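You operate a simulated robot arm through the tools that you are given. There is no shell and no other tool. Be economical: measure what you need, move in short steps, check, and stop when the job is done.

You run a simulated two-armed robot. Do the job below in one go: nothing can be reset, and whatever is moved stays where it is left.

Task
Put the small box from the PRESETS drawer into the purple tray and store the tray under the bench.
Fine: on the upper shelf; push both red boxes about a hand's length back to make room; shut the drawer again; other small boxes stay. Set down upright: what you pick out.

The check looks at the end state, three seconds after you hand in, the way a careful person would. Anything else that was tipped, shoved, dropped, spilled or broken makes it a failure.

Robot
Two 7-joint arms with two-finger parallel grippers on one trunk, on a base that drives. Base frame: it is fixed to the floor where the robot stands at the start and does not move with it; the origin is under the middle of the robot, x ahead of it, y to its left, z up; the surface under the hand at the start is at about z = 0.75. Lengths are in m, angles in rad, forces in N, time in s.
The left shoulder is at the start at [0.05, 0.161, 1.198], the right one opposite. With the tool pointing down near the work surface each hand reaches from about 0.1 to 0.64 m from the robot's upright axis, wherever it stands, measured 20 degrees to its own side. Places, roughly: BUZZERS drawer [0.8, -0.2, 1.1]; PRESETS drawer [0.8, -0.2, 1.2]; inside of the purple tray [0.3, -0.1, 0.8]; red box [-0.75, -1.25, 0.5]; upper shelf under the window bench [-0.5, -1.1, 0.4]. Payload 3.43 kg a hand.
The TCP of each hand is the grasp point between the finger pads, 0.03 m short of the fingertips. In the tool frame z runs along the fingers and y along their closing line. Largest opening 0.094 m; finger width 0.028, thickness 0.01; the body of the gripper, 0.05 by 0.096 m, starts 0.055 m behind the TCP.
Orientation is that of the tool frame in the base frame, as a unit quaternion [w, x, y, z]. With the fingers straight down and closing along the base's y, the tool's x points along the base's -x, its y along +y and its z along -z.

Tools
- The arms move only by the tool servo_tool. It takes "left_series", "right_series" or both (then of equal length, played together; a hand with none holds still); each is a list of rows, each an object of numbers (a shift or turn left out is 0, a gripper value left out holds the last): "fingers": the closure, from 0 (fully open) to 1 (shut); "dx", "dy", "dz": the shift along the tool's x, y, z in m; "wx", "wy", "wz": the turn, a rotation vector about the tool's x, y, z in degrees. In form: [{"fingers": .., "dx": .., "dy": .., "dz": .., "wx": .., "wy": .., "wz": ..}, ...]. A call has 1 to 12 rows; each row shifts and turns the commanded pose from where the row before left it, along the tool's axes as they then stand. Each row takes 0.2 s and may step no farther than 0.05 m and 0.15 rad from the row before; otherwise, or with a gripper value out of range, the whole call is refused. A pose out of reach is approached as far as the arm can. The call stops where the force on the tool passes 40 N (or 10 N more than at its start, if that is more) or the arm is blocked; 0.2 s more then pass. The fingers move at their own pace (about 0.045 m/s each) and stop on an object; they squeeze with about 28 N. The grip force told is the motor's: it shows also when the fingers shut on nothing. Time passes only in rows, and 0.2 s behind the last, so rows that do not move let the fingers close. It gives the time, the measured TCP pose, the force on the tool (base axes), the opening and the grip force at its end, in the units of the frame above (readings bear some noise), with the torque about the TCP (base axes, N m) and any sound that the robot's microphone picked up.
- Cameras (640 x 400 px; columns grow to the right, rows downward): "scene" is now at [0.1383, -0.0149, 1.3511]; the picture's right is [-0.08, -1.00, 0.00], its down [-0.29, 0.02, -0.96] and it looks along [0.95, -0.08, -0.29] (base axes); focal length 214 px, centre (320, 200). "left" rides on the left gripper at [0.076, -0.014, -0.102] in its tool frame; the picture's right is [0.18, 0.98, 0.00], its down [-0.75, 0.14, -0.64] and it looks along [-0.63, 0.12, 0.77] (tool axes); focal length 243 px, centre (320, 200). "right" rides on the right gripper at [0.076, 0.014, -0.102] in its tool frame; the picture's right is [-0.18, 0.98, 0.00], its down [-0.75, -0.14, -0.64] and it looks along [-0.63, -0.12, 0.77] (tool axes); focal length 243 px, centre (320, 200). There is no depth. A picture from a camera that has moved, and an enlarged one, comes with that camera's place and axes in the base frame and with its lens. The place of the scene camera against the robot may be out by one fixed shift of up to 0.012 m in any direction.
- grab_frame(camera): a new picture of that camera. The clock stands still meanwhile.
- lift_body(by): slides the trunk up (or, below 0, down) by that many m; the arms and the scene camera ride with it, the base frame stays. It gives what a move gives, with no picture.
- steer(legs): drives the robot by 1 to 6 legs, each [ahead, left, turn to the left] in m, m and rad, along the robot's own axes; the way and the turn of a leg run together, so that a leg with both is an arc; at most 1.5 m and 3.142 rad a leg. The arms and the cameras ride along, it lands a little off, and it stops where it bumps. It gives what a move gives.
- aim_head(pan, tilt): turns the head with the scene camera to pan (to the left, within 1.396 rad either way) and tilt (down, from -0.506 to 1.204), counted from straight ahead of the robot. It gives what a move gives.
- zoom(camera, box): a new picture of the part [left, top, right, bottom] of that camera's present view, enlarged. The clock stands still meanwhile.
- job_done(): hands the job in; it is judged then, once.

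Work in short steps. Places have to be worked out from the pictures, the camera data and where the tool is seen: move nearer, look again, correct. Check each grasp and each placing, and mend what went wrong. You have 120 turns and 108 pictures in all, those below and enlarged ones among them. Open the grippers and draw the arms clear of the work before you hand the job in, unless the task says otherwise; then end with one line.

The tools are called after "Call:" as name(argument=value, ...) on one line, values as JSON. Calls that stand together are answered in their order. servo_tool: Moves the arms, as the interface text tells. Its arguments: {"type":"object","properties":{"left_series":{"type":"array","items":{"type":"object","properties":{"fingers":{"type":"number"},"dx":{"type":"number"},"dy":{"type":"number"},"dz":{"type":"number"},"wx":{"type":"number"},"wy":{"type":"number"},"wz":{"type":"number"}}}},"right_series":{"type":"array","items":{"type":"object","properties":{"fingers":{"type":"number"},"dx":{"type":"number"},"dy":{"type":"number"},"dz":{"type":"number"},"wx":{"type":"number"},"wy":{"type":"number"},"wz":{"type":"number"}}}}},"required":[]} The other tools are called the same way: lift_body (by) slides the trunk up or down; steer (legs) drives the base; aim_head (pan, tilt) turns the head that bears the scene camera; grab_frame (camera) takes a picture; zoom (camera, box) takes an enlarged picture of a part of a camera's view; job_done () hands the job in.

At the start:

```text
t: 0.0
left_eef_pos: [0.3364, 0.083, 1.4184]
left_ee_rot: [0.001, 0.0, 1.0, -0.001]
left_wrist_force: [-0.2, 0.0, -0.2]
left_moment: [-0.02, 0.0, 0.01]
left_gripper_width: 0.0941
left_gripper_force: 0.0
right_eef_pos: [0.3488, -0.2162, 1.4028]
right_ee_rot: [0.0, -0.001, 1.0, -0.001]
right_wrist_force: [-0.1, 1.5, 0.1]
right_moment: [-0.01, -0.03, -0.01]
right_gripper_width: 0.0939
right_gripper_force: 0.0
trunk travel left (down, up): [-0.225, 0.042]
robot x, y, heading: [0.0008, 0.0036, -0.002]
head pan, tilt: [-0.082, 0.293]
```

scene: 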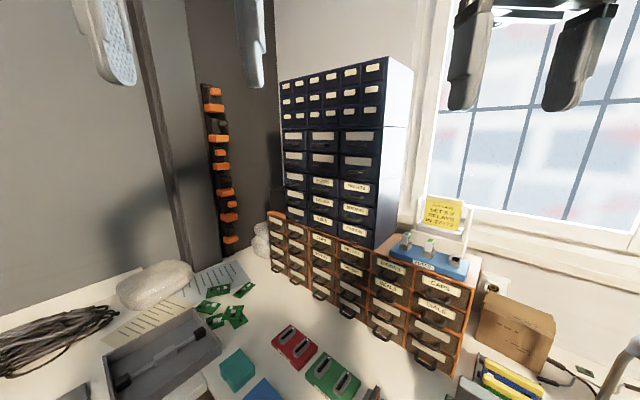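
right: 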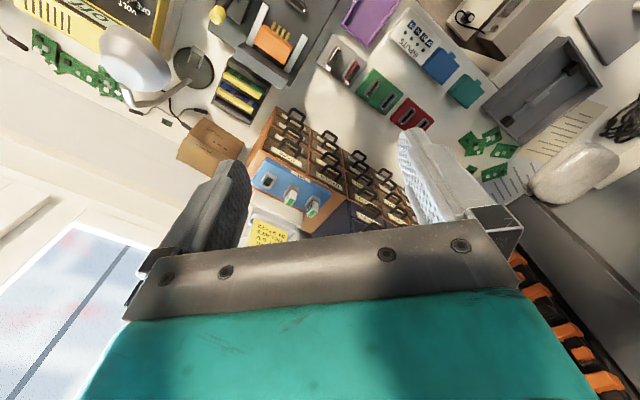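
left: 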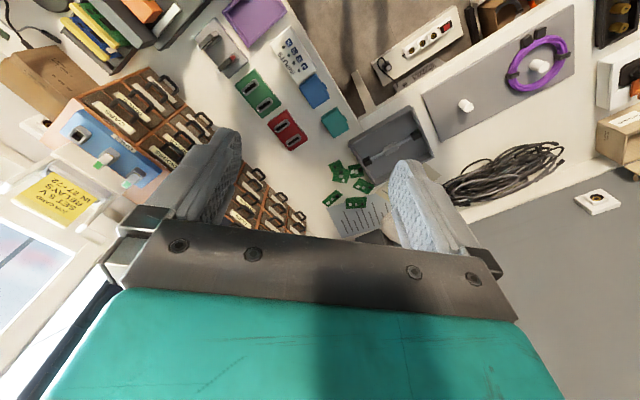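

I start by reading the drawer labels and looking at the note on the blue box.

Call:
zoom(camera="scene", box=[260, 150, 480, 290])

Call:
aim_head(pan=-0.3, tilt=0.9)

Call:
grab_frame(camera="scene")

```text
2.86 times, centred on (370, 220) of scene
camera zoom: at [0.1383, -0.0149, 1.3511], right [-0.08, -1.0, 0.0], down [-0.29, 0.02, -0.96], along [0.95, -0.08, -0.29], focal length 613 px, centre (177, 143)
```

zoom: 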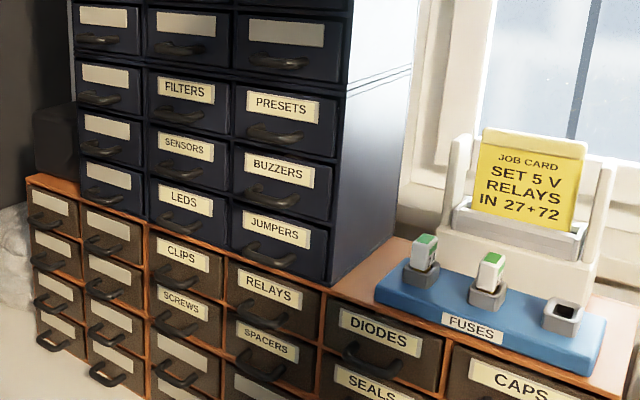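

```text
t: 1.0
left_eef_pos: [0.3378, 0.083, 1.4187]
left_ee_rot: [0.0, 0.001, 1.0, 0.0]
left_wrist_force: [0.1, -0.6, 0.2]
left_moment: [0.0, 0.02, 0.02]
left_gripper_width: 0.0942
left_gripper_force: 0.2
right_eef_pos: [0.3482, -0.2157, 1.4023]
right_ee_rot: [0.0, 0.001, 1.0, 0.0]
right_wrist_force: [0.3, 0.5, 0.1]
right_moment: [0.0, 0.02, -0.02]
right_gripper_width: 0.0943
right_gripper_force: 0.0
trunk travel left (down, up): [-0.225, 0.042]
robot x, y, heading: [-0.0007, -0.0004, 0.004]
head pan, tilt: [-0.3, 0.901]
```

```text
103 pictures are left
camera scene: at [0.1173, -0.0295, 1.2983], right [-0.3, -0.96, 0.0], down [-0.75, 0.23, -0.62], along [0.59, -0.18, -0.78], focal length 214 px, centre (320, 200)
```

scene: 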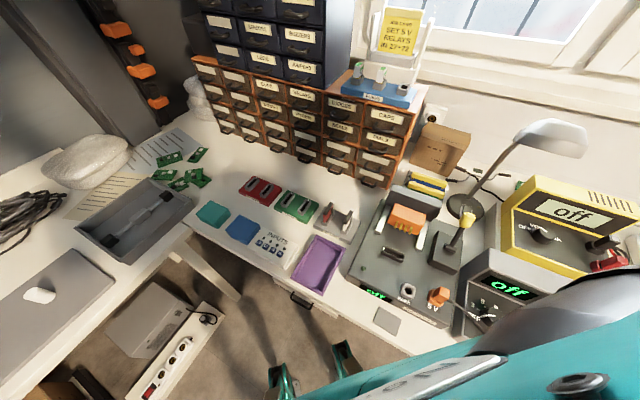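

The PRESETS drawer is in the dark cabinet, right column. Now I look toward the window bench, right and behind.

Call:
aim_head(pan=-1.396, tilt=0.6)

Call:
grab_frame(camera="scene")

```text
t: 2.3
left_eef_pos: [0.3357, 0.082, 1.4188]
left_ee_rot: [-0.001, -0.001, 1.0, 0.0]
left_wrist_force: [0.9, 1.3, 1.0]
left_moment: [-0.01, -0.01, -0.01]
left_gripper_width: 0.0941
left_gripper_force: 0.0
right_eef_pos: [0.3477, -0.2152, 1.4029]
right_ee_rot: [-0.001, 0.0, 1.0, 0.0]
right_wrist_force: [0.6, -0.4, 0.2]
right_moment: [-0.03, 0.02, -0.01]
right_gripper_width: 0.0939
right_gripper_force: 0.1
trunk travel left (down, up): [-0.225, 0.042]
robot x, y, heading: [-0.0003, 0.0041, -0.003]
head pan, tilt: [-1.396, 0.6]
```

```text
102 pictures are left
camera scene: at [0.0606, -0.0942, 1.323], right [-0.98, -0.17, 0.0], down [-0.1, 0.56, -0.82], along [0.14, -0.81, -0.57], focal length 214 px, centre (320, 200)
```

scene: 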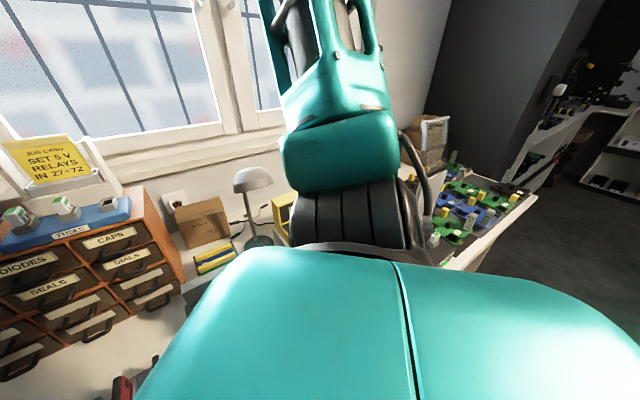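

The cabinet's front stands about 45° to my heading (front normal ≈ (-0.7, 0.7)), so I turn right to face it squarely, then look again.

Call:
steer(legs=[[0, 0, -0.74]])

Call:
aim_head(pan=0.3, tilt=0.35)

Call:
grab_frame(camera="scene")

```text
t: 4.7
left_eef_pos: [0.3028, -0.1694, 1.4193]
left_ee_rot: [-0.001, 0.366, 0.93, 0.0]
left_wrist_force: [-1.5, -0.1, 0.0]
left_moment: [-0.03, 0.0, -0.03]
left_gripper_width: 0.0939
left_gripper_force: 0.1
right_eef_pos: [0.1079, -0.3956, 1.4024]
right_ee_rot: [0.0, 0.366, 0.93, 0.0]
right_wrist_force: [-0.2, 0.5, -1.1]
right_moment: [0.0, 0.0, -0.01]
right_gripper_width: 0.094
right_gripper_force: 0.1
trunk travel left (down, up): [-0.225, 0.042]
robot x, y, heading: [-0.0022, -0.0028, -0.746]
head pan, tilt: [-1.396, 0.6]
```

```text
t: 6.4
left_eef_pos: [0.3018, -0.1686, 1.4189]
left_ee_rot: [0.0, 0.366, 0.931, 0.0]
left_wrist_force: [0.5, -0.6, 0.6]
left_moment: [0.0, -0.01, 0.0]
left_gripper_width: 0.0942
left_gripper_force: 0.1
right_eef_pos: [0.1083, -0.3951, 1.4019]
right_ee_rot: [0.0, 0.366, 0.931, -0.001]
right_wrist_force: [0.0, 0.6, -0.2]
right_moment: [-0.01, -0.03, 0.0]
right_gripper_width: 0.0941
right_gripper_force: 0.0
trunk travel left (down, up): [-0.225, 0.042]
robot x, y, heading: [0.0039, -0.0006, -0.753]
head pan, tilt: [0.3, 0.351]
```

```text
101 pictures are left
camera scene: at [0.1183, -0.075, 1.3458], right [-0.44, -0.9, 0.0], down [-0.31, 0.15, -0.94], along [0.85, -0.41, -0.34], focal length 214 px, centre (320, 200)
```

scene: 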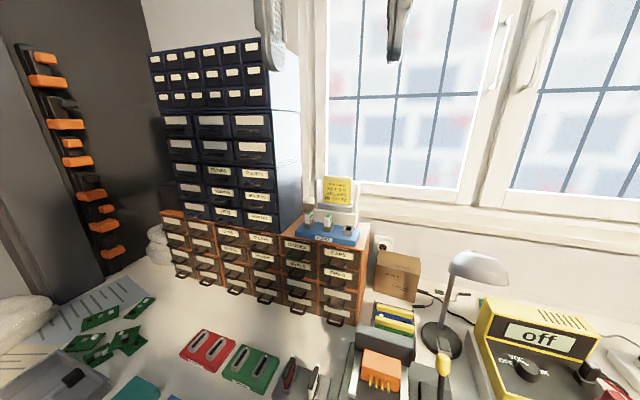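

Now I slide left along the bench so the left arm stands in front of the PRESETS column, and look with head centered on it.

Call:
steer(legs=[[0, 0.2, 0]])

Call:
aim_head(pan=0.0, tilt=0.5)

Call:
grab_frame(camera="scene")

```text
t: 8.2
left_eef_pos: [0.3611, -0.1008, 1.4192]
left_ee_rot: [0.0, 0.37, 0.929, -0.001]
left_wrist_force: [0.8, -0.5, 0.5]
left_moment: [0.0, 0.0, -0.03]
left_gripper_width: 0.0938
left_gripper_force: 0.0
right_eef_pos: [0.1616, -0.3254, 1.403]
right_ee_rot: [-0.001, 0.37, 0.929, 0.0]
right_wrist_force: [-0.4, 0.2, 0.6]
right_moment: [-0.01, 0.0, 0.01]
right_gripper_width: 0.094
right_gripper_force: 0.0
trunk travel left (down, up): [-0.225, 0.042]
robot x, y, heading: [0.0626, 0.0718, -0.762]
head pan, tilt: [0.3, 0.351]
stopped in leg 1: the robot was blocked; the commanded pose is now the measured one
```

```text
t: 8.9
left_eef_pos: [0.3614, -0.1002, 1.4183]
left_ee_rot: [0.0, 0.37, 0.929, 0.001]
left_wrist_force: [-0.2, -0.6, -0.2]
left_moment: [-0.01, -0.01, -0.02]
left_gripper_width: 0.0941
left_gripper_force: 0.1
right_eef_pos: [0.163, -0.3247, 1.4033]
right_ee_rot: [0.0, 0.37, 0.929, 0.001]
right_wrist_force: [-0.2, -0.3, -0.9]
right_moment: [0.03, -0.02, 0.02]
right_gripper_width: 0.0941
right_gripper_force: 0.0
trunk travel left (down, up): [-0.225, 0.042]
robot x, y, heading: [0.0638, 0.068, -0.762]
head pan, tilt: [0.0, 0.499]
```

```text
100 pictures are left
camera scene: at [0.1592, -0.0259, 1.3321], right [-0.69, -0.73, 0.0], down [-0.35, 0.33, -0.88], along [0.64, -0.6, -0.48], focal length 214 px, centre (320, 200)
```

scene: 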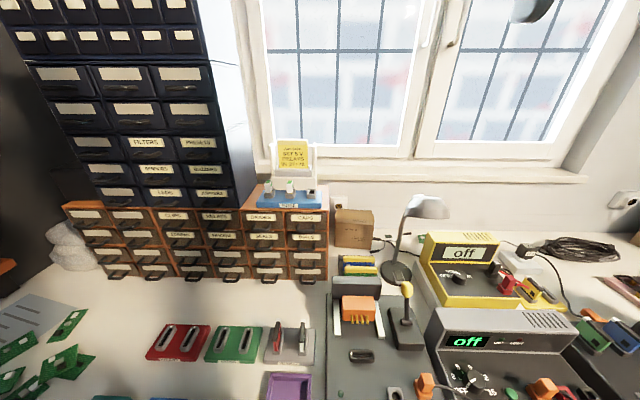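

I'm now square to the cabinet (heading −0.76), with the PRESETS front near (0.76,−0.18,1.2). The base was blocked after 0.1 m, but that's a usable standing place; I check the left for what blocked and zoom on the handle.

Call:
zoom(camera="scene", box=[120, 120, 260, 208])

Call:
aim_head(pan=0.5, tilt=1.2)

Call:
grab_frame(camera="scene")

```text
4.55 times, centred on (190, 164) of scene
camera zoom: at [0.1592, -0.0259, 1.3321], right [-0.69, -0.73, 0.0], down [-0.35, 0.33, -0.88], along [0.64, -0.6, -0.48], focal length 975 px, centre (911, 364)
```

zoom: 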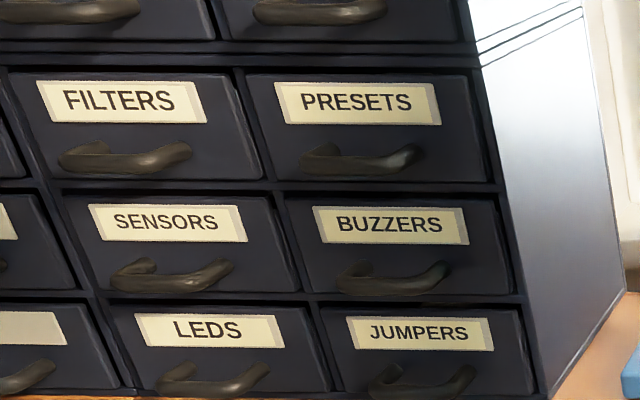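

```text
t: 10.0
left_eef_pos: [0.3595, -0.0989, 1.4187]
left_ee_rot: [0.0, 0.372, 0.928, 0.0]
left_wrist_force: [0.1, 0.6, 0.6]
left_moment: [-0.01, 0.0, 0.0]
left_gripper_width: 0.0936
left_gripper_force: 0.0
right_eef_pos: [0.1636, -0.3245, 1.4023]
right_ee_rot: [0.0, 0.37, 0.929, 0.001]
right_wrist_force: [0.2, -0.6, -0.4]
right_moment: [0.0, 0.0, 0.03]
right_gripper_width: 0.094
right_gripper_force: 0.1
trunk travel left (down, up): [-0.225, 0.042]
robot x, y, heading: [0.0574, 0.0721, -0.759]
head pan, tilt: [0.499, 1.201]
```

```text
98 pictures are left
camera scene: at [0.1473, 0.0223, 1.2784], right [-0.26, -0.97, 0.0], down [-0.9, 0.24, -0.36], along [0.35, -0.09, -0.93], focal length 214 px, centre (320, 200)
```

scene: 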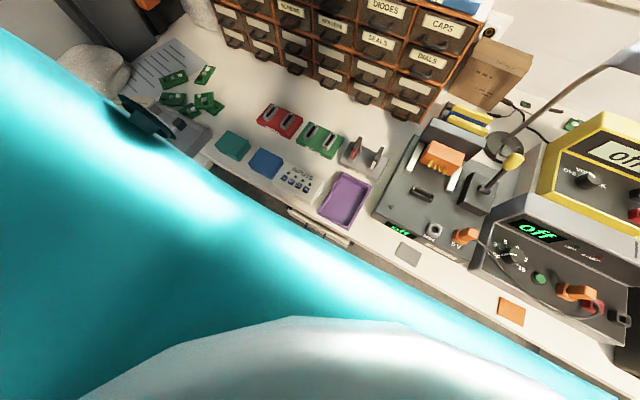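

Only the trunk is seen on the left; nothing disturbed on the bench. I now swing the left hand to point forward at the cabinet while shifting left and down; it stays ~0.15 m short of the drawers.

Call:
servo_tool(left_series=[{"wy": -8.2, "dy": 0.02, "dz": 0.02}, {"wy": -8.2, "dy": 0.02, "dz": 0.02}, {"wy": -8.2, "dy": 0.02, "dz": 0.02}, {"wy": -8.2, "dy": 0.02, "dz": 0.02}, {"wy": -8.2, "dy": 0.02, "dz": 0.02}, {"wy": -8.2, "dy": 0.02, "dz": 0.02}, {"wy": -8.2, "dy": 0.02, "dz": 0.02}, {"wy": -8.2, "dy": 0.02, "dz": 0.015}, {"wy": -8.2, "dy": 0.02, "dz": 0.01}, {"wy": -8.2, "dy": 0.02, "dz": 0.01}, {"wy": -8.0, "dy": 0.01, "dz": 0.0}])

Call:
aim_head(pan=0.4, tilt=0.4)

Call:
grab_frame(camera="scene")

Call:
grab_frame(camera="left")

```text
t: 10.6
left_eef_pos: [0.3898, -0.0782, 1.3892]
left_ee_rot: [0.107, 0.359, 0.926, -0.052]
left_wrist_force: [9.0, -7.7, 14.5]
left_moment: [1.66, 1.95, 0.07]
left_gripper_width: 0.094
left_gripper_force: 0.0
right_eef_pos: [0.1642, -0.3253, 1.4036]
right_ee_rot: [0.001, 0.37, 0.929, 0.0]
right_wrist_force: [-1.0, -0.2, -0.4]
right_moment: [0.0, 0.0, 0.02]
right_gripper_width: 0.0938
right_gripper_force: 0.1
trunk travel left (down, up): [-0.225, 0.042]
robot x, y, heading: [0.0596, 0.0701, -0.758]
head pan, tilt: [0.499, 1.201]
stopped in row 2 (left hand): the force on the tool passed its limit at 62 N (the readings are from after the stop); the commanded pose is now the measured one
```

```text
t: 11.7
left_eef_pos: [0.3911, -0.0784, 1.3893]
left_ee_rot: [0.106, 0.357, 0.927, -0.053]
left_wrist_force: [14.2, -31.9, 48.2]
left_moment: [5.81, 5.26, 1.74]
left_gripper_width: 0.0945
left_gripper_force: 0.0
right_eef_pos: [0.1619, -0.3251, 1.4025]
right_ee_rot: [0.0, 0.371, 0.929, 0.001]
right_wrist_force: [-0.1, 0.3, 0.1]
right_moment: [0.01, -0.04, 0.05]
right_gripper_width: 0.0938
right_gripper_force: 0.0
trunk travel left (down, up): [-0.225, 0.042]
robot x, y, heading: [0.0579, 0.0719, -0.76]
head pan, tilt: [0.4, 0.4]
```

```text
97 pictures are left
camera scene: at [0.1455, 0.023, 1.2771], right [-0.26, -0.97, 0.0], down [-0.91, 0.24, -0.34], along [0.33, -0.09, -0.94], focal length 214 px, centre (320, 200)
```

scene: 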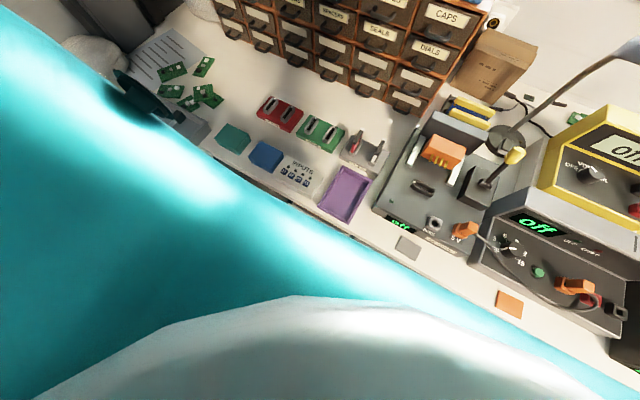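

```text
96 pictures are left
camera left: at [0.3085, -0.0218, 1.4713], right [0.53, 0.85, -0.07], down [0.54, -0.27, 0.8], along [0.66, -0.46, -0.6], focal length 243 px, centre (320, 200)
```

left: 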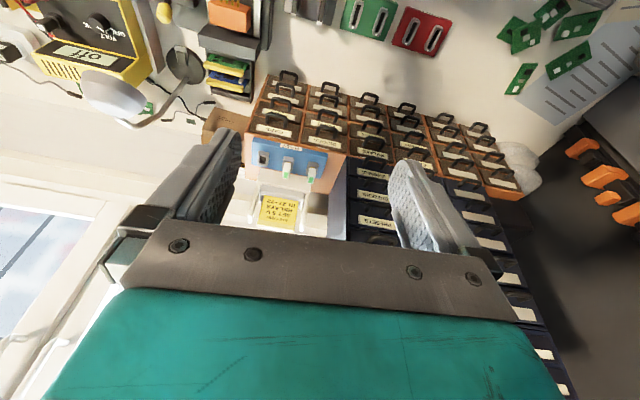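

The left forearm jammed against my own head, which was bowed left. I move the hand forward and away, then raise the head back before rotating.

Call:
servo_tool(left_series=[{"dx": -0.02, "dy": 0.02, "wy": 4}, {"dx": -0.03, "dy": 0.03, "wy": 4}])

Call:
aim_head(pan=0.0, tilt=0.4)

Call:
grab_frame(camera="scene")

```text
t: 12.3
left_eef_pos: [0.4581, -0.0736, 1.399]
left_ee_rot: [0.043, 0.364, 0.93, -0.023]
left_wrist_force: [0.6, 0.4, -0.2]
left_moment: [0.0, 0.01, 0.04]
left_gripper_width: 0.094
left_gripper_force: 0.0
right_eef_pos: [0.163, -0.3243, 1.4028]
right_ee_rot: [0.0, 0.371, 0.929, 0.0]
right_wrist_force: [-0.1, 1.0, -0.3]
right_moment: [0.01, 0.03, 0.02]
right_gripper_width: 0.0941
right_gripper_force: 0.2
trunk travel left (down, up): [-0.225, 0.042]
robot x, y, heading: [0.0588, 0.0774, -0.758]
head pan, tilt: [0.4, 0.4]
```

```text
t: 13.2
left_eef_pos: [0.4577, -0.0748, 1.3985]
left_ee_rot: [0.042, 0.364, 0.93, -0.025]
left_wrist_force: [0.3, 0.5, 0.0]
left_moment: [-0.02, 0.0, -0.03]
left_gripper_width: 0.094
left_gripper_force: 0.1
right_eef_pos: [0.1634, -0.3244, 1.4035]
right_ee_rot: [0.0, 0.37, 0.929, 0.0]
right_wrist_force: [-0.5, 0.0, 0.3]
right_moment: [0.01, -0.02, 0.0]
right_gripper_width: 0.0942
right_gripper_force: 0.1
trunk travel left (down, up): [-0.225, 0.042]
robot x, y, heading: [0.06, 0.0748, -0.761]
head pan, tilt: [0.0, 0.4]
```

```text
95 pictures are left
camera scene: at [0.1605, -0.027, 1.3412], right [-0.69, -0.73, 0.0], down [-0.28, 0.27, -0.92], along [0.67, -0.63, -0.39], focal length 214 px, centre (320, 200)
```

scene: 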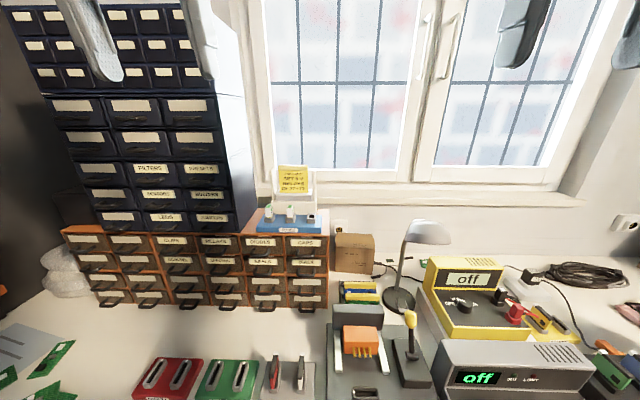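

Clear now. I move the hand left first, then pitch it forward, keeping the arm away from the head.

Call:
servo_tool(left_series=[{"dy": 0.04, "dz": 0.02}, {"dy": 0.04, "dz": 0.02}, {"wy": -8.5, "dy": 0.02, "dz": 0.015}, {"wy": -8.5, "dy": 0.02, "dz": 0.015}, {"wy": -8.5, "dz": 0.015}, {"wy": -8.5, "dz": 0.015}, {"wy": -8.5, "dz": 0.01}, {"wy": -8.5, "dz": 0.01}])

Call:
grab_frame(camera="scene")

```text
t: 15.0
left_eef_pos: [0.5658, -0.0107, 1.2846]
left_ee_rot: [0.44, 0.318, 0.82, -0.181]
left_wrist_force: [-0.2, 0.8, 0.2]
left_moment: [-0.02, 0.01, 0.02]
left_gripper_width: 0.0939
left_gripper_force: 0.1
right_eef_pos: [0.1635, -0.3249, 1.4043]
right_ee_rot: [0.0, 0.371, 0.929, -0.001]
right_wrist_force: [-0.1, 0.6, 0.6]
right_moment: [-0.01, 0.0, -0.01]
right_gripper_width: 0.094
right_gripper_force: 0.0
trunk travel left (down, up): [-0.225, 0.042]
robot x, y, heading: [0.0632, 0.0674, -0.758]
head pan, tilt: [0.0, 0.4]
```

```text
94 pictures are left
camera scene: at [0.1606, -0.0268, 1.3413], right [-0.69, -0.73, 0.0], down [-0.28, 0.27, -0.92], along [0.67, -0.63, -0.39], focal length 214 px, centre (320, 200)
```

scene: 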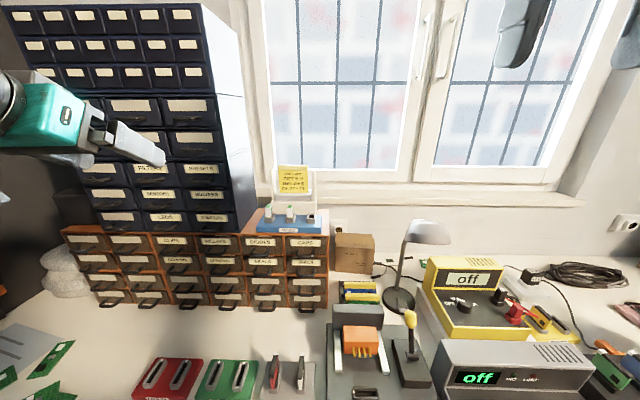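

Arm is clear. Finish pitching to horizontal (33° left) and begin rolling so the fingers close vertically.

Call:
servo_tool(left_series=[{"wy": -8.3}, {"wy": -8.3}, {"wy": -8.3}, {"wy": -8.3}, {"dx": 0.04}, {"dx": 0.04}, {"wz": 8.5}, {"wz": 8.5}, {"wz": 8.5}, {"wz": 8.5}, {"wz": 8.5}, {"wz": 8.5}])

Call:
servo_tool(left_series=[{"wz": 8}, {"wz": 8}, {"wz": 8}, {"wz": 8}, {"wz": 7}, {"fingers": 0.5}])

Call:
grab_frame(camera="left")

Call:
grab_frame(camera="scene")

```text
t: 17.6
left_eef_pos: [0.5872, -0.0233, 1.2443]
left_ee_rot: [0.704, 0.514, 0.487, 0.046]
left_wrist_force: [0.6, 0.7, -0.3]
left_moment: [0.01, 0.0, 0.01]
left_gripper_width: 0.094
left_gripper_force: 0.1
left hand out of reach, approached as far as the arm can: row 4, 5, 6
right_eef_pos: [0.1626, -0.3248, 1.4031]
right_ee_rot: [0.0, 0.37, 0.929, 0.0]
right_wrist_force: [-0.5, 0.7, 0.3]
right_moment: [0.0, -0.01, -0.01]
right_gripper_width: 0.0941
right_gripper_force: 0.1
trunk travel left (down, up): [-0.225, 0.042]
robot x, y, heading: [0.0587, 0.0716, -0.759]
head pan, tilt: [0.0, 0.4]
```

```text
t: 19.0
left_eef_pos: [0.5761, -0.0378, 1.2498]
left_ee_rot: [0.678, 0.622, 0.343, 0.188]
left_wrist_force: [0.3, 0.5, 0.6]
left_moment: [0.02, 0.02, 0.0]
left_gripper_width: 0.0593
left_gripper_force: 0.0
left hand out of reach, approached as far as the arm can: row 4, 5
right_eef_pos: [0.1625, -0.3247, 1.4033]
right_ee_rot: [0.0, 0.371, 0.929, 0.0]
right_wrist_force: [-0.7, 0.1, -0.2]
right_moment: [-0.02, 0.01, -0.01]
right_gripper_width: 0.0942
right_gripper_force: 0.1
trunk travel left (down, up): [-0.225, 0.042]
robot x, y, heading: [0.0625, 0.0732, -0.76]
head pan, tilt: [0.0, 0.4]
```

```text
93 pictures are left
camera left: at [0.5533, 0.0847, 1.2172], right [0.29, 0.28, 0.91], down [-0.95, -0.03, 0.32], along [0.12, -0.96, 0.25], focal length 243 px, centre (320, 200)
```

left: 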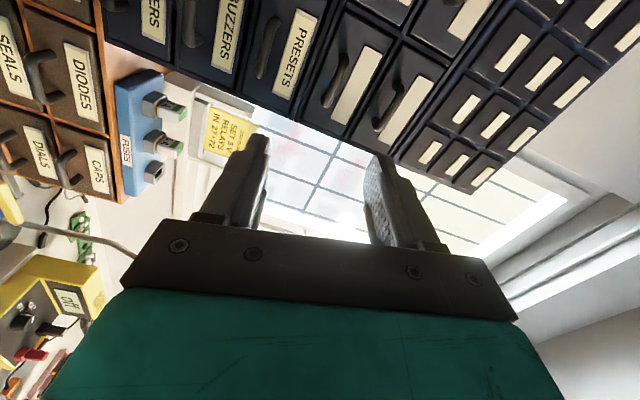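

```text
92 pictures are left
camera scene: at [0.16, -0.027, 1.3413], right [-0.69, -0.73, 0.0], down [-0.28, 0.27, -0.92], along [0.67, -0.63, -0.39], focal length 214 px, centre (320, 200)
```

scene: 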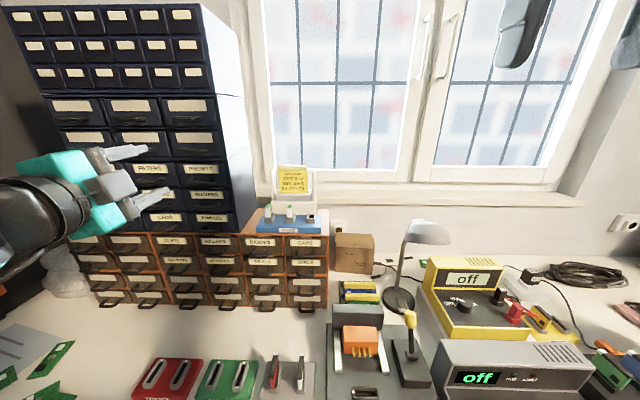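

The hand is horizontal facing the cabinet, roll ~13° off vertical (at reach limit). I judge the PRESETS handle 0.2 m ahead and 0.07 below; I move down and 0.1 forward, then check.

Call:
servo_tool(left_series=[{"dz": 0.025, "dx": 0.006, "dy": -0.02}, {"dz": 0.025, "dx": 0.006, "dy": -0.02}, {"dz": 0.025, "dx": 0.007, "dy": -0.014}, {"dz": 0.025, "dx": 0.007, "dy": -0.014}])

Call:
grab_frame(camera="left")

Call:
zoom(camera="scene", box=[100, 120, 260, 240])

```text
t: 20.0
left_eef_pos: [0.6256, -0.0315, 1.2508]
left_ee_rot: [0.677, 0.622, 0.346, 0.187]
left_wrist_force: [0.3, -0.3, 0.3]
left_moment: [-0.02, 0.02, -0.02]
left_gripper_width: 0.047
left_gripper_force: 0.1
left hand out of reach, approached as far as the arm can: row 1, 2, 3, 4
right_eef_pos: [0.163, -0.3249, 1.4031]
right_ee_rot: [0.0, 0.37, 0.929, 0.0]
right_wrist_force: [-0.6, 0.1, 0.0]
right_moment: [-0.01, 0.01, -0.02]
right_gripper_width: 0.0937
right_gripper_force: 0.0
trunk travel left (down, up): [-0.225, 0.042]
robot x, y, heading: [0.0597, 0.0748, -0.76]
head pan, tilt: [0.0, 0.4]
```

```text
91 pictures are left
camera left: at [0.6034, 0.0916, 1.2198], right [0.3, 0.28, 0.91], down [-0.95, -0.03, 0.32], along [0.12, -0.96, 0.25], focal length 243 px, centre (320, 200)
```

left: 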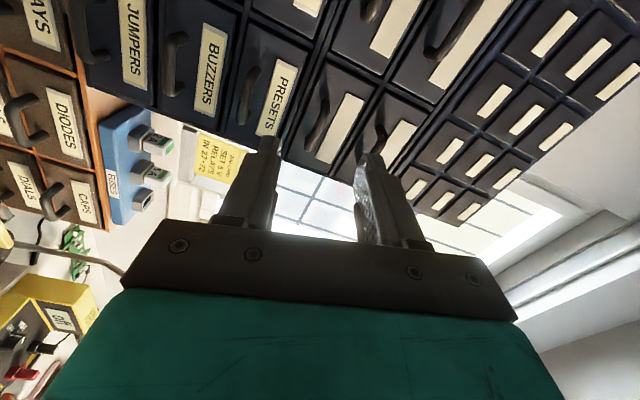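

```text
3.33 times, centred on (180, 180) of scene
camera zoom: at [0.1602, -0.027, 1.3412], right [-0.69, -0.73, 0.0], down [-0.28, 0.27, -0.92], along [0.67, -0.63, -0.39], focal length 715 px, centre (787, 267)
```

zoom: 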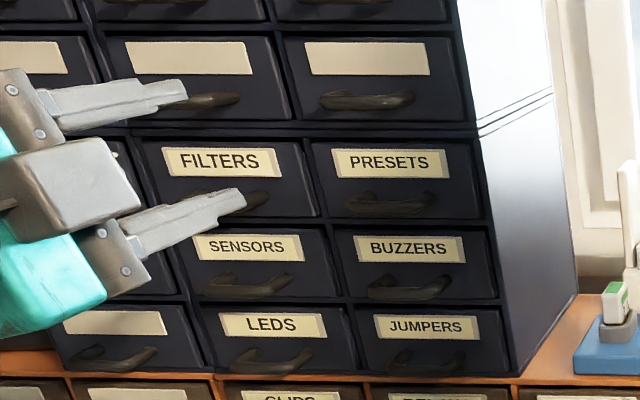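

The arm can't get lower with this posture (joint limit), so I lower the trunk instead, which brings the hand to handle height.

Call:
lift_body(by=-0.07)

Call:
servo_tool(left_series=[{"dz": 0.0}])

```text
t: 21.1
left_eef_pos: [0.6253, -0.0319, 1.1811]
left_ee_rot: [0.678, 0.622, 0.345, 0.187]
left_wrist_force: [0.1, -0.6, 0.3]
left_moment: [-0.02, 0.01, 0.0]
left_gripper_width: 0.0468
left_gripper_force: 0.1
right_eef_pos: [0.1624, -0.3243, 1.3327]
right_ee_rot: [0.0, 0.371, 0.929, 0.0]
right_wrist_force: [0.2, 0.3, 0.3]
right_moment: [0.0, 0.02, 0.03]
right_gripper_width: 0.094
right_gripper_force: 0.0
trunk travel left (down, up): [-0.155, 0.112]
robot x, y, heading: [0.0606, 0.0708, -0.758]
head pan, tilt: [0.0, 0.4]
```

```text
t: 21.5
left_eef_pos: [0.6256, -0.0315, 1.1798]
left_ee_rot: [0.677, 0.622, 0.345, 0.187]
left_wrist_force: [-1.2, 0.3, -0.9]
left_moment: [0.0, 0.02, -0.01]
left_gripper_width: 0.0469
left_gripper_force: 0.1
right_eef_pos: [0.1629, -0.3243, 1.3325]
right_ee_rot: [0.0, 0.371, 0.929, 0.0]
right_wrist_force: [-0.4, 0.3, -0.4]
right_moment: [0.03, -0.04, 0.01]
right_gripper_width: 0.0941
right_gripper_force: 0.0
trunk travel left (down, up): [-0.155, 0.112]
robot x, y, heading: [0.0591, 0.069, -0.756]
head pan, tilt: [0.0, 0.4]
```

TCP at handle height now. Handle estimated at fwd .63–.65, left .377, z 1.18 vs TCP fwd .475, left .409; I shift right 0.03 and advance 0.09, then look.

Call:
servo_tool(left_series=[{"dx": -0.029, "dy": -0.007}, {"dz": 0.03}, {"dz": 0.03}, {"dz": 0.03}])

Call:
grab_frame(camera="left")

Call:
zoom(camera="scene", box=[100, 80, 260, 200])

```text
t: 22.5
left_eef_pos: [0.6804, -0.0958, 1.1907]
left_ee_rot: [0.675, 0.623, 0.347, 0.188]
left_wrist_force: [0.4, 0.2, 0.7]
left_moment: [0.01, -0.01, 0.02]
left_gripper_width: 0.0471
left_gripper_force: 0.1
left hand out of reach, approached as far as the arm can: row 2, 3, 4
right_eef_pos: [0.1621, -0.3256, 1.3319]
right_ee_rot: [0.0, 0.371, 0.929, 0.0]
right_wrist_force: [-0.6, 1.1, 0.5]
right_moment: [-0.01, -0.01, 0.0]
right_gripper_width: 0.094
right_gripper_force: 0.1
trunk travel left (down, up): [-0.155, 0.112]
robot x, y, heading: [0.0592, 0.0687, -0.757]
head pan, tilt: [0.0, 0.4]
```

```text
89 pictures are left
camera left: at [0.6578, 0.0275, 1.1607], right [0.3, 0.28, 0.91], down [-0.94, -0.04, 0.33], along [0.12, -0.96, 0.25], focal length 243 px, centre (320, 200)
```

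left: 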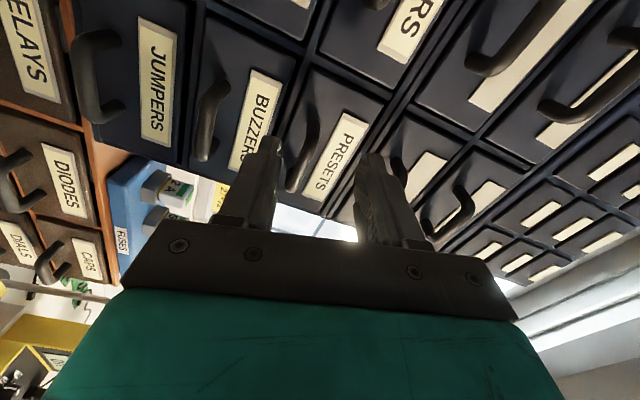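

```text
3.33 times, centred on (180, 140) of scene
camera zoom: at [0.1606, -0.0272, 1.2711], right [-0.69, -0.73, 0.0], down [-0.28, 0.27, -0.92], along [0.67, -0.63, -0.39], focal length 715 px, centre (787, 400)
```

zoom: 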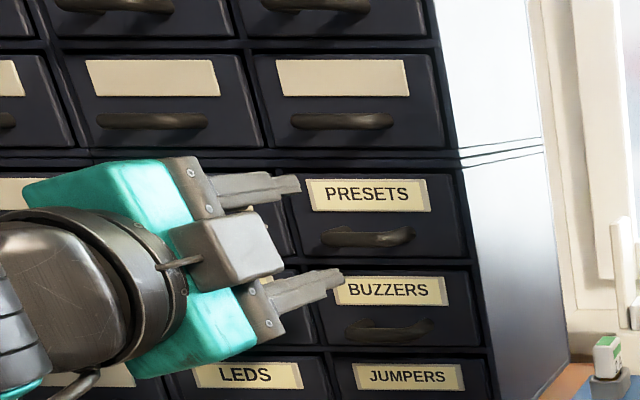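

I'm 0.08 m short of the handle and slightly left (.40 vs .375). I test small moves: right 0.02 and forward, while backing off roll a bit to relieve the joint limit.

Call:
servo_tool(left_series=[{"dx": -0.02, "dy": -0.008, "wz": -4}, {"dz": 0.02, "wz": -4}, {"dz": 0.02}])

```text
t: 23.3
left_eef_pos: [0.6919, -0.138, 1.1891]
left_ee_rot: [0.688, 0.597, 0.39, 0.138]
left_wrist_force: [-0.7, 0.5, 0.3]
left_moment: [0.02, 0.01, 0.0]
left_gripper_width: 0.0472
left_gripper_force: 0.1
right_eef_pos: [0.1633, -0.3244, 1.3321]
right_ee_rot: [0.0, 0.371, 0.929, 0.0]
right_wrist_force: [-0.5, 0.3, 0.7]
right_moment: [0.0, -0.01, 0.04]
right_gripper_width: 0.0942
right_gripper_force: 0.0
trunk travel left (down, up): [-0.155, 0.112]
robot x, y, heading: [0.0579, 0.0711, -0.755]
head pan, tilt: [0.0, 0.4]
```

Roll follows command, so now everything's reachable; tilt ~20° is tolerable. TCP at fwd .596, left .377, z 1.189. I check the view before the last bit.

Call:
servo_tool(left_series=[{"dz": 0.015}])

Call:
grab_frame(camera="left")

Call:
zoom(camera="scene", box=[140, 90, 260, 180])

```text
t: 23.6
left_eef_pos: [0.694, -0.1381, 1.1896]
left_ee_rot: [0.689, 0.597, 0.388, 0.137]
left_wrist_force: [-20.9, 20.2, -1.7]
left_moment: [-0.47, -0.31, 0.51]
left_gripper_width: 0.0451
left_gripper_force: 0.2
left hand out of reach, approached as far as the arm can: row 1
right_eef_pos: [0.1607, -0.32, 1.3329]
right_ee_rot: [0.001, 0.37, 0.929, -0.001]
right_wrist_force: [1.0, -0.1, -0.1]
right_moment: [0.0, 0.05, 0.02]
right_gripper_width: 0.0943
right_gripper_force: 0.2
trunk travel left (down, up): [-0.155, 0.112]
robot x, y, heading: [0.0582, 0.0728, -0.758]
head pan, tilt: [0.0, 0.4]
stopped in row 1 (left hand): the force on the tool passed its limit at 50 N (the readings are from after the stop); the commanded pose is now the measured one
```

```text
87 pictures are left
camera left: at [0.6684, -0.0185, 1.1502], right [0.39, 0.36, 0.85], down [-0.91, 0.0, 0.42], along [0.15, -0.93, 0.33], focal length 243 px, centre (320, 200)
```

left: 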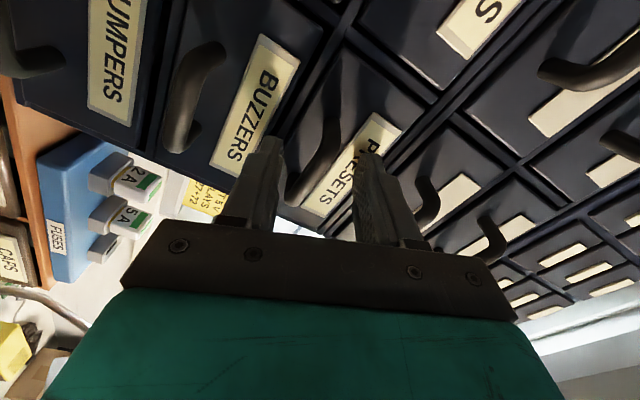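

```text
4.44 times, centred on (200, 135) of scene
camera zoom: at [0.1575, -0.0234, 1.2717], right [-0.69, -0.73, 0.0], down [-0.28, 0.26, -0.92], along [0.67, -0.63, -0.39], focal length 953 px, centre (853, 489)
```

zoom: 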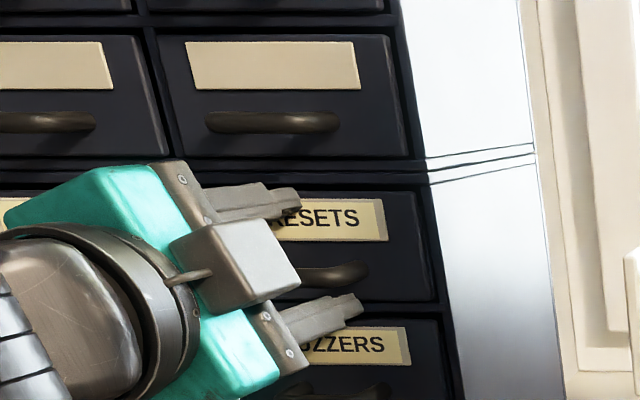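

A fingertip touched the drawer face (~fwd 0.63); the handle lies between the fingers. I ease back 5 mm and close.

Call:
servo_tool(left_series=[{"dz": -0.005}, {"fingers": 1.0}, {}, {}, {}, {}])

Call:
grab_frame(camera="left")

```text
t: 25.0
left_eef_pos: [0.692, -0.1372, 1.1848]
left_ee_rot: [0.684, 0.602, 0.388, 0.137]
left_wrist_force: [-19.3, 9.5, -23.3]
left_moment: [0.93, -0.85, -0.23]
left_gripper_width: 0.0227
left_gripper_force: 44.7
right_eef_pos: [0.1631, -0.3235, 1.3318]
right_ee_rot: [0.0, 0.371, 0.929, 0.0]
right_wrist_force: [0.1, -0.2, -0.7]
right_moment: [-0.01, -0.03, 0.0]
right_gripper_width: 0.0942
right_gripper_force: 0.0
trunk travel left (down, up): [-0.155, 0.112]
robot x, y, heading: [0.0566, 0.0706, -0.757]
head pan, tilt: [0.0, 0.4]
```

```text
85 pictures are left
camera left: at [0.6672, -0.0188, 1.1454], right [0.4, 0.35, 0.85], down [-0.91, 0.0, 0.42], along [0.15, -0.94, 0.32], focal length 243 px, centre (320, 200)
```

left: 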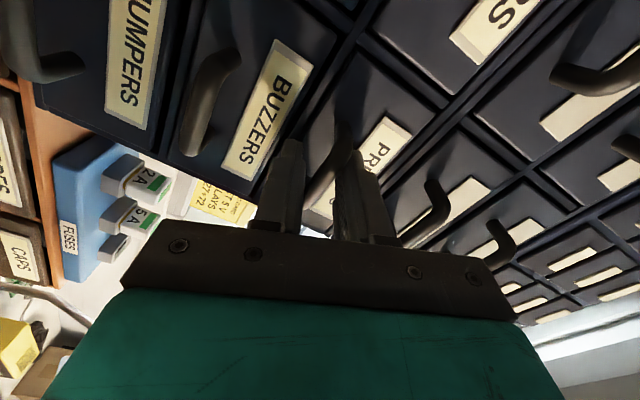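

Grip on handle (22.7 mm, 45 N). I relax the vertical strain slightly and start pulling the drawer straight out.

Call:
servo_tool(left_series=[{"dz": -0.005, "dy": -0.004}, {"dz": -0.015}, {"dz": -0.015}, {"dz": -0.015}])

Call:
grab_frame(camera="scene")

```text
t: 26.0
left_eef_pos: [0.6591, -0.105, 1.1828]
left_ee_rot: [0.686, 0.599, 0.389, 0.138]
left_wrist_force: [-2.9, -3.0, -10.6]
left_moment: [1.31, -1.24, 0.31]
left_gripper_width: 0.0215
left_gripper_force: 45.3
right_eef_pos: [0.1642, -0.3257, 1.3317]
right_ee_rot: [-0.001, 0.37, 0.929, 0.0]
right_wrist_force: [0.3, 0.2, 0.2]
right_moment: [-0.01, 0.0, 0.02]
right_gripper_width: 0.094
right_gripper_force: 0.2
trunk travel left (down, up): [-0.155, 0.112]
robot x, y, heading: [0.0568, 0.0702, -0.755]
head pan, tilt: [0.0, 0.4]
```

```text
84 pictures are left
camera scene: at [0.1608, -0.0275, 1.2711], right [-0.69, -0.73, 0.0], down [-0.28, 0.27, -0.92], along [0.67, -0.63, -0.39], focal length 214 px, centre (320, 200)
```

scene: 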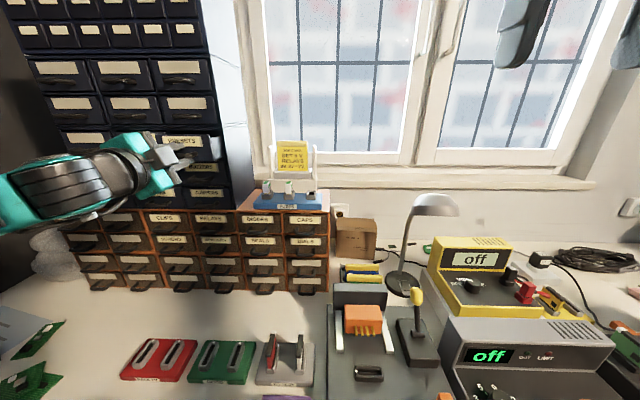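

The drawer is coming. I keep pulling 0.06 m more.

Call:
servo_tool(left_series=[{"dz": -0.015}, {"dz": -0.015}, {"dz": -0.015}, {"dz": -0.015}])

Call:
zoom(camera="scene", box=[80, 80, 280, 220])

```text
t: 27.0
left_eef_pos: [0.6172, -0.0618, 1.1848]
left_ee_rot: [0.685, 0.601, 0.389, 0.136]
left_wrist_force: [-5.8, -4.9, -17.4]
left_moment: [1.08, -0.97, 0.43]
left_gripper_width: 0.0209
left_gripper_force: 44.9
right_eef_pos: [0.165, -0.3268, 1.3327]
right_ee_rot: [-0.001, 0.37, 0.929, 0.001]
right_wrist_force: [-0.3, -0.3, 0.5]
right_moment: [-0.01, -0.03, 0.0]
right_gripper_width: 0.0941
right_gripper_force: 0.0
trunk travel left (down, up): [-0.155, 0.112]
robot x, y, heading: [0.0603, 0.0716, -0.753]
head pan, tilt: [0.0, 0.4]
```

```text
2.86 times, centred on (180, 150) of scene
camera zoom: at [0.1608, -0.0279, 1.271], right [-0.69, -0.73, 0.0], down [-0.28, 0.27, -0.92], along [0.67, -0.63, -0.39], focal length 613 px, centre (720, 343)
```

zoom: 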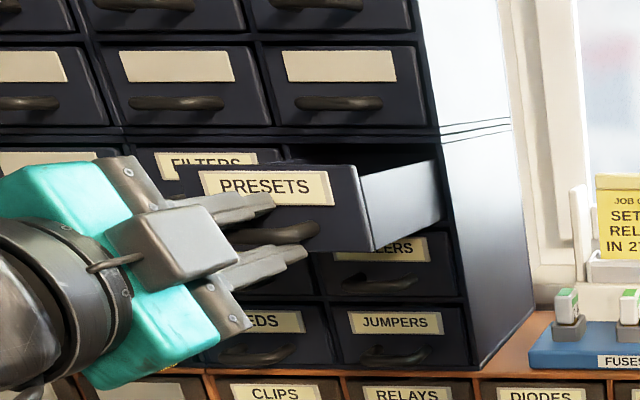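

Drawer is ~0.10 m open. I release, back off straight, and then look into it from above.

Call:
servo_tool(left_series=[{"fingers": 0.45}, {}, {}, {}, {"dz": -0.02}, {"dz": -0.03}, {"dz": -0.03}])

Call:
lift_body(by=0.11)

Call:
aim_head(pan=0.2, tilt=0.5)

Call:
grab_frame(camera="scene")

```text
t: 28.6
left_eef_pos: [0.5788, -0.0213, 1.1887]
left_ee_rot: [0.686, 0.599, 0.388, 0.137]
left_wrist_force: [0.2, 1.1, 0.6]
left_moment: [-0.03, -0.02, 0.02]
left_gripper_width: 0.0514
left_gripper_force: 0.0
left hand out of reach, approached as far as the arm can: row 7
right_eef_pos: [0.1638, -0.3249, 1.3339]
right_ee_rot: [0.0, 0.371, 0.929, 0.001]
right_wrist_force: [0.1, -0.6, 0.3]
right_moment: [0.03, -0.01, 0.01]
right_gripper_width: 0.0941
right_gripper_force: 0.0
trunk travel left (down, up): [-0.155, 0.112]
robot x, y, heading: [0.061, 0.0736, -0.757]
head pan, tilt: [0.0, 0.4]
```

```text
t: 30.1
left_eef_pos: [0.5787, -0.0209, 1.2976]
left_ee_rot: [0.687, 0.599, 0.388, 0.138]
left_wrist_force: [-0.3, 0.0, 0.5]
left_moment: [0.0, 0.0, 0.01]
left_gripper_width: 0.0515
left_gripper_force: 0.1
right_eef_pos: [0.1639, -0.3254, 1.4425]
right_ee_rot: [-0.001, 0.37, 0.929, 0.0]
right_wrist_force: [0.0, -0.6, -0.4]
right_moment: [0.01, 0.0, 0.02]
right_gripper_width: 0.0941
right_gripper_force: 0.2
trunk travel left (down, up): [-0.265, 0.002]
robot x, y, heading: [0.0624, 0.0741, -0.756]
head pan, tilt: [0.0, 0.4]
```

```text
t: 30.8
left_eef_pos: [0.5794, -0.0201, 1.299]
left_ee_rot: [0.687, 0.599, 0.388, 0.138]
left_wrist_force: [0.0, 0.6, -0.8]
left_moment: [0.04, -0.03, 0.0]
left_gripper_width: 0.0516
left_gripper_force: 0.0
right_eef_pos: [0.1629, -0.3241, 1.4429]
right_ee_rot: [0.0, 0.37, 0.929, -0.001]
right_wrist_force: [-1.0, 1.1, 0.2]
right_moment: [0.01, 0.02, 0.0]
right_gripper_width: 0.0938
right_gripper_force: 0.1
trunk travel left (down, up): [-0.265, 0.002]
robot x, y, heading: [0.0594, 0.074, -0.753]
head pan, tilt: [0.201, 0.499]
```

```text
82 pictures are left
camera scene: at [0.1702, -0.0112, 1.3721], right [-0.53, -0.85, 0.0], down [-0.41, 0.25, -0.88], along [0.74, -0.46, -0.48], focal length 214 px, centre (320, 200)
```

scene: 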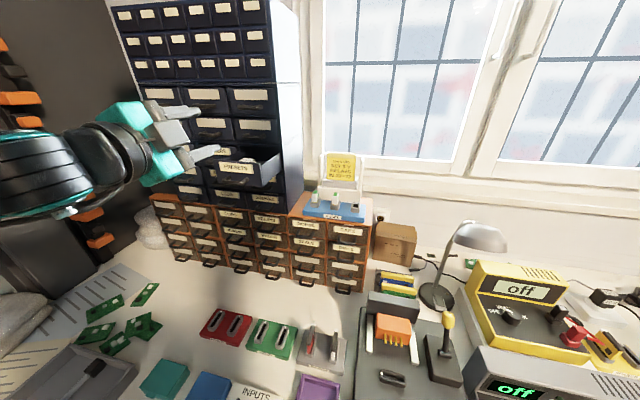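

Call:
zoom(camera="scene", box=[200, 130, 310, 200])

```text
5.71 times, centred on (255, 165) of scene
camera zoom: at [0.1702, -0.0112, 1.3721], right [-0.53, -0.85, 0.0], down [-0.41, 0.25, -0.88], along [0.74, -0.46, -0.48], focal length 1226 px, centre (691, 400)
```

zoom: 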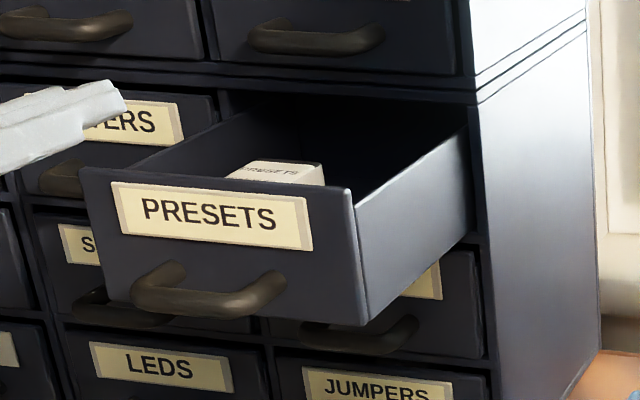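

A small box labelled PRESETS stands in the drawer's front half. I roll the left hand back and pitch it down, staying in front of and above the drawer.

Call:
servo_tool(left_series=[{"dz": -0.01, "wz": -8}, {"wz": -8}, {"wz": -8}, {"wz": -8}, {"wz": -8}, {"wz": -8}, {"wz": -8}, {"wz": -8}, {"wz": -6}, {"fingers": 0.0}])

Call:
servo_tool(left_series=[{"wy": 8.4, "dx": -0.01}, {"wy": 8.4, "dx": -0.01}, {"wy": 8.4, "dx": -0.01}, {"wy": 8.4, "dx": -0.01}, {"wy": 8.4}, {"wy": 8.4}, {"wy": 8.4}, {"wy": 8.4}, {"wy": 8.4}, {"wy": 8.4}])

```text
t: 33.0
left_eef_pos: [0.5805, -0.0172, 1.3018]
left_ee_rot: [0.641, 0.268, 0.662, -0.282]
left_wrist_force: [-0.7, -0.2, 0.4]
left_moment: [0.0, 0.01, 0.0]
left_gripper_width: 0.0866
left_gripper_force: 0.0
left hand out of reach, approached as far as the arm can: row 1
right_eef_pos: [0.1631, -0.325, 1.4435]
right_ee_rot: [0.0, 0.37, 0.929, 0.0]
right_wrist_force: [-0.1, 0.4, 0.0]
right_moment: [0.01, -0.03, 0.0]
right_gripper_width: 0.0941
right_gripper_force: 0.0
trunk travel left (down, up): [-0.265, 0.002]
robot x, y, heading: [0.0611, 0.0733, -0.761]
head pan, tilt: [0.201, 0.499]
```

```text
t: 35.2
left_eef_pos: [0.5873, -0.0229, 1.3418]
left_ee_rot: [0.033, 0.388, 0.921, -0.031]
left_wrist_force: [0.0, -0.3, 0.4]
left_moment: [0.02, -0.02, 0.02]
left_gripper_width: 0.0938
left_gripper_force: 0.2
right_eef_pos: [0.1622, -0.3251, 1.443]
right_ee_rot: [0.0, 0.37, 0.929, -0.001]
right_wrist_force: [-0.1, 0.9, 0.4]
right_moment: [0.0, 0.03, -0.01]
right_gripper_width: 0.094
right_gripper_force: 0.1
trunk travel left (down, up): [-0.265, 0.002]
robot x, y, heading: [0.0544, 0.0734, -0.76]
head pan, tilt: [0.201, 0.499]
```

Call:
grab_frame(camera="left")

```text
80 pictures are left
camera left: at [0.5192, 0.0299, 1.4365], right [0.58, 0.82, -0.04], down [0.6, -0.39, 0.7], along [0.55, -0.43, -0.71], focal length 243 px, centre (320, 200)
```

left: 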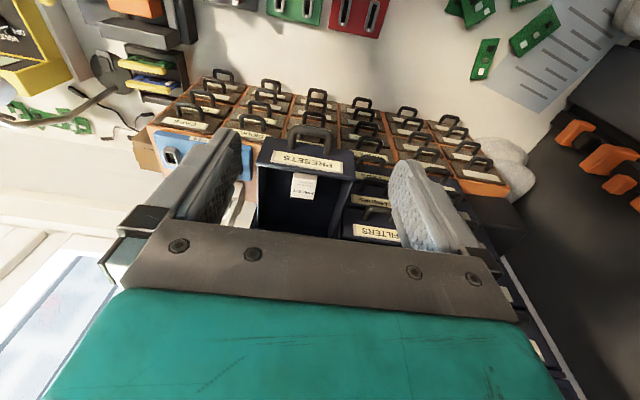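

The box stands just behind the drawer's front wall. Zoom for its size and place.

Call:
zoom(camera="left", box=[240, 120, 370, 240])

```text
3.33 times, centred on (305, 180) of left
camera zoom: at [0.5192, 0.0299, 1.4365], right [0.58, 0.82, -0.04], down [0.6, -0.39, 0.7], along [0.55, -0.43, -0.71], focal length 809 px, centre (370, 267)
```

zoom: 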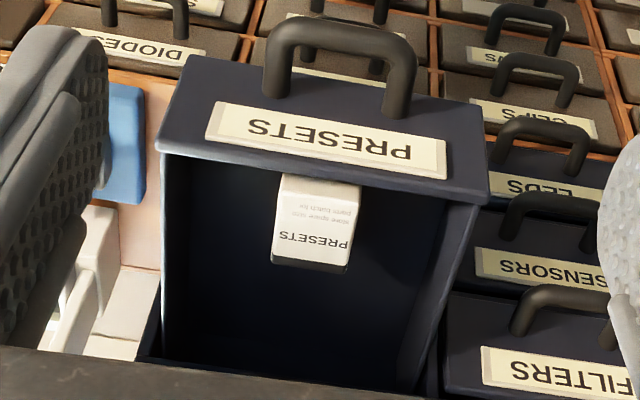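

Box ≈3.2 cm wide, centred near fwd .568, left .378, top z≈1.19, against the front wall. I tilt the hand ~15°, narrow the fingers to ~6 cm and hover over it.

Call:
servo_tool(left_series=[{"wy": -5, "fingers": 0.36}, {"wy": -5}, {"dx": -0.0254, "dz": 0.028, "dy": -0.003}, {"dx": -0.0254, "dz": 0.028, "dy": -0.003}, {"dx": -0.0254, "dz": 0.028, "dy": -0.003}, {"dx": -0.0254, "dz": 0.028, "dy": -0.003}])

Call:
grab_frame(camera="left")

Call:
zoom(camera="scene", box=[150, 80, 310, 200])

```text
t: 36.6
left_eef_pos: [0.6658, -0.1236, 1.2582]
left_ee_rot: [0.114, 0.384, 0.914, -0.063]
left_wrist_force: [-0.2, 0.4, 0.3]
left_moment: [0.01, -0.03, -0.01]
left_gripper_width: 0.0604
left_gripper_force: 0.1
right_eef_pos: [0.1636, -0.3236, 1.4417]
right_ee_rot: [0.001, 0.369, 0.929, 0.0]
right_wrist_force: [1.0, 0.6, 0.6]
right_moment: [0.03, -0.01, 0.01]
right_gripper_width: 0.0936
right_gripper_force: 0.1
trunk travel left (down, up): [-0.265, 0.002]
robot x, y, heading: [0.0603, 0.0768, -0.757]
head pan, tilt: [0.201, 0.499]
```

```text
78 pictures are left
camera left: at [0.5867, -0.06, 1.3367], right [0.58, 0.81, -0.08], down [0.51, -0.29, 0.81], along [0.64, -0.51, -0.58], focal length 243 px, centre (320, 200)
```

left: 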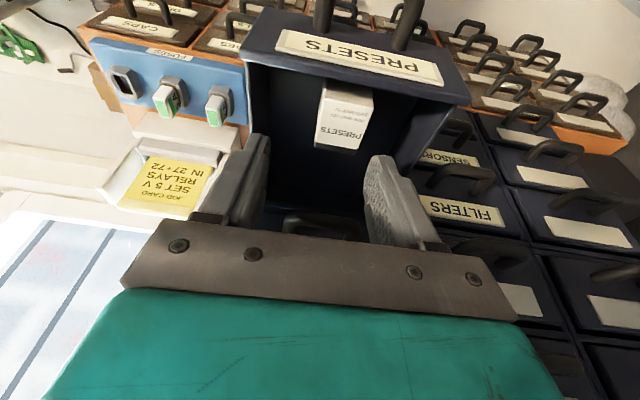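

```text
3.33 times, centred on (230, 140) of scene
camera zoom: at [0.1704, -0.0117, 1.372], right [-0.53, -0.85, 0.0], down [-0.41, 0.25, -0.88], along [0.74, -0.46, -0.48], focal length 715 px, centre (620, 400)
```

zoom: 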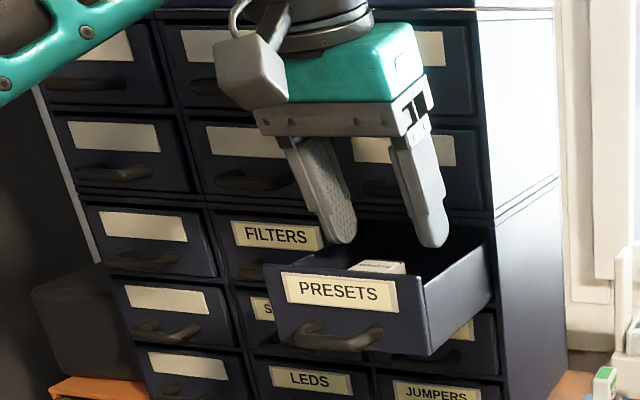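

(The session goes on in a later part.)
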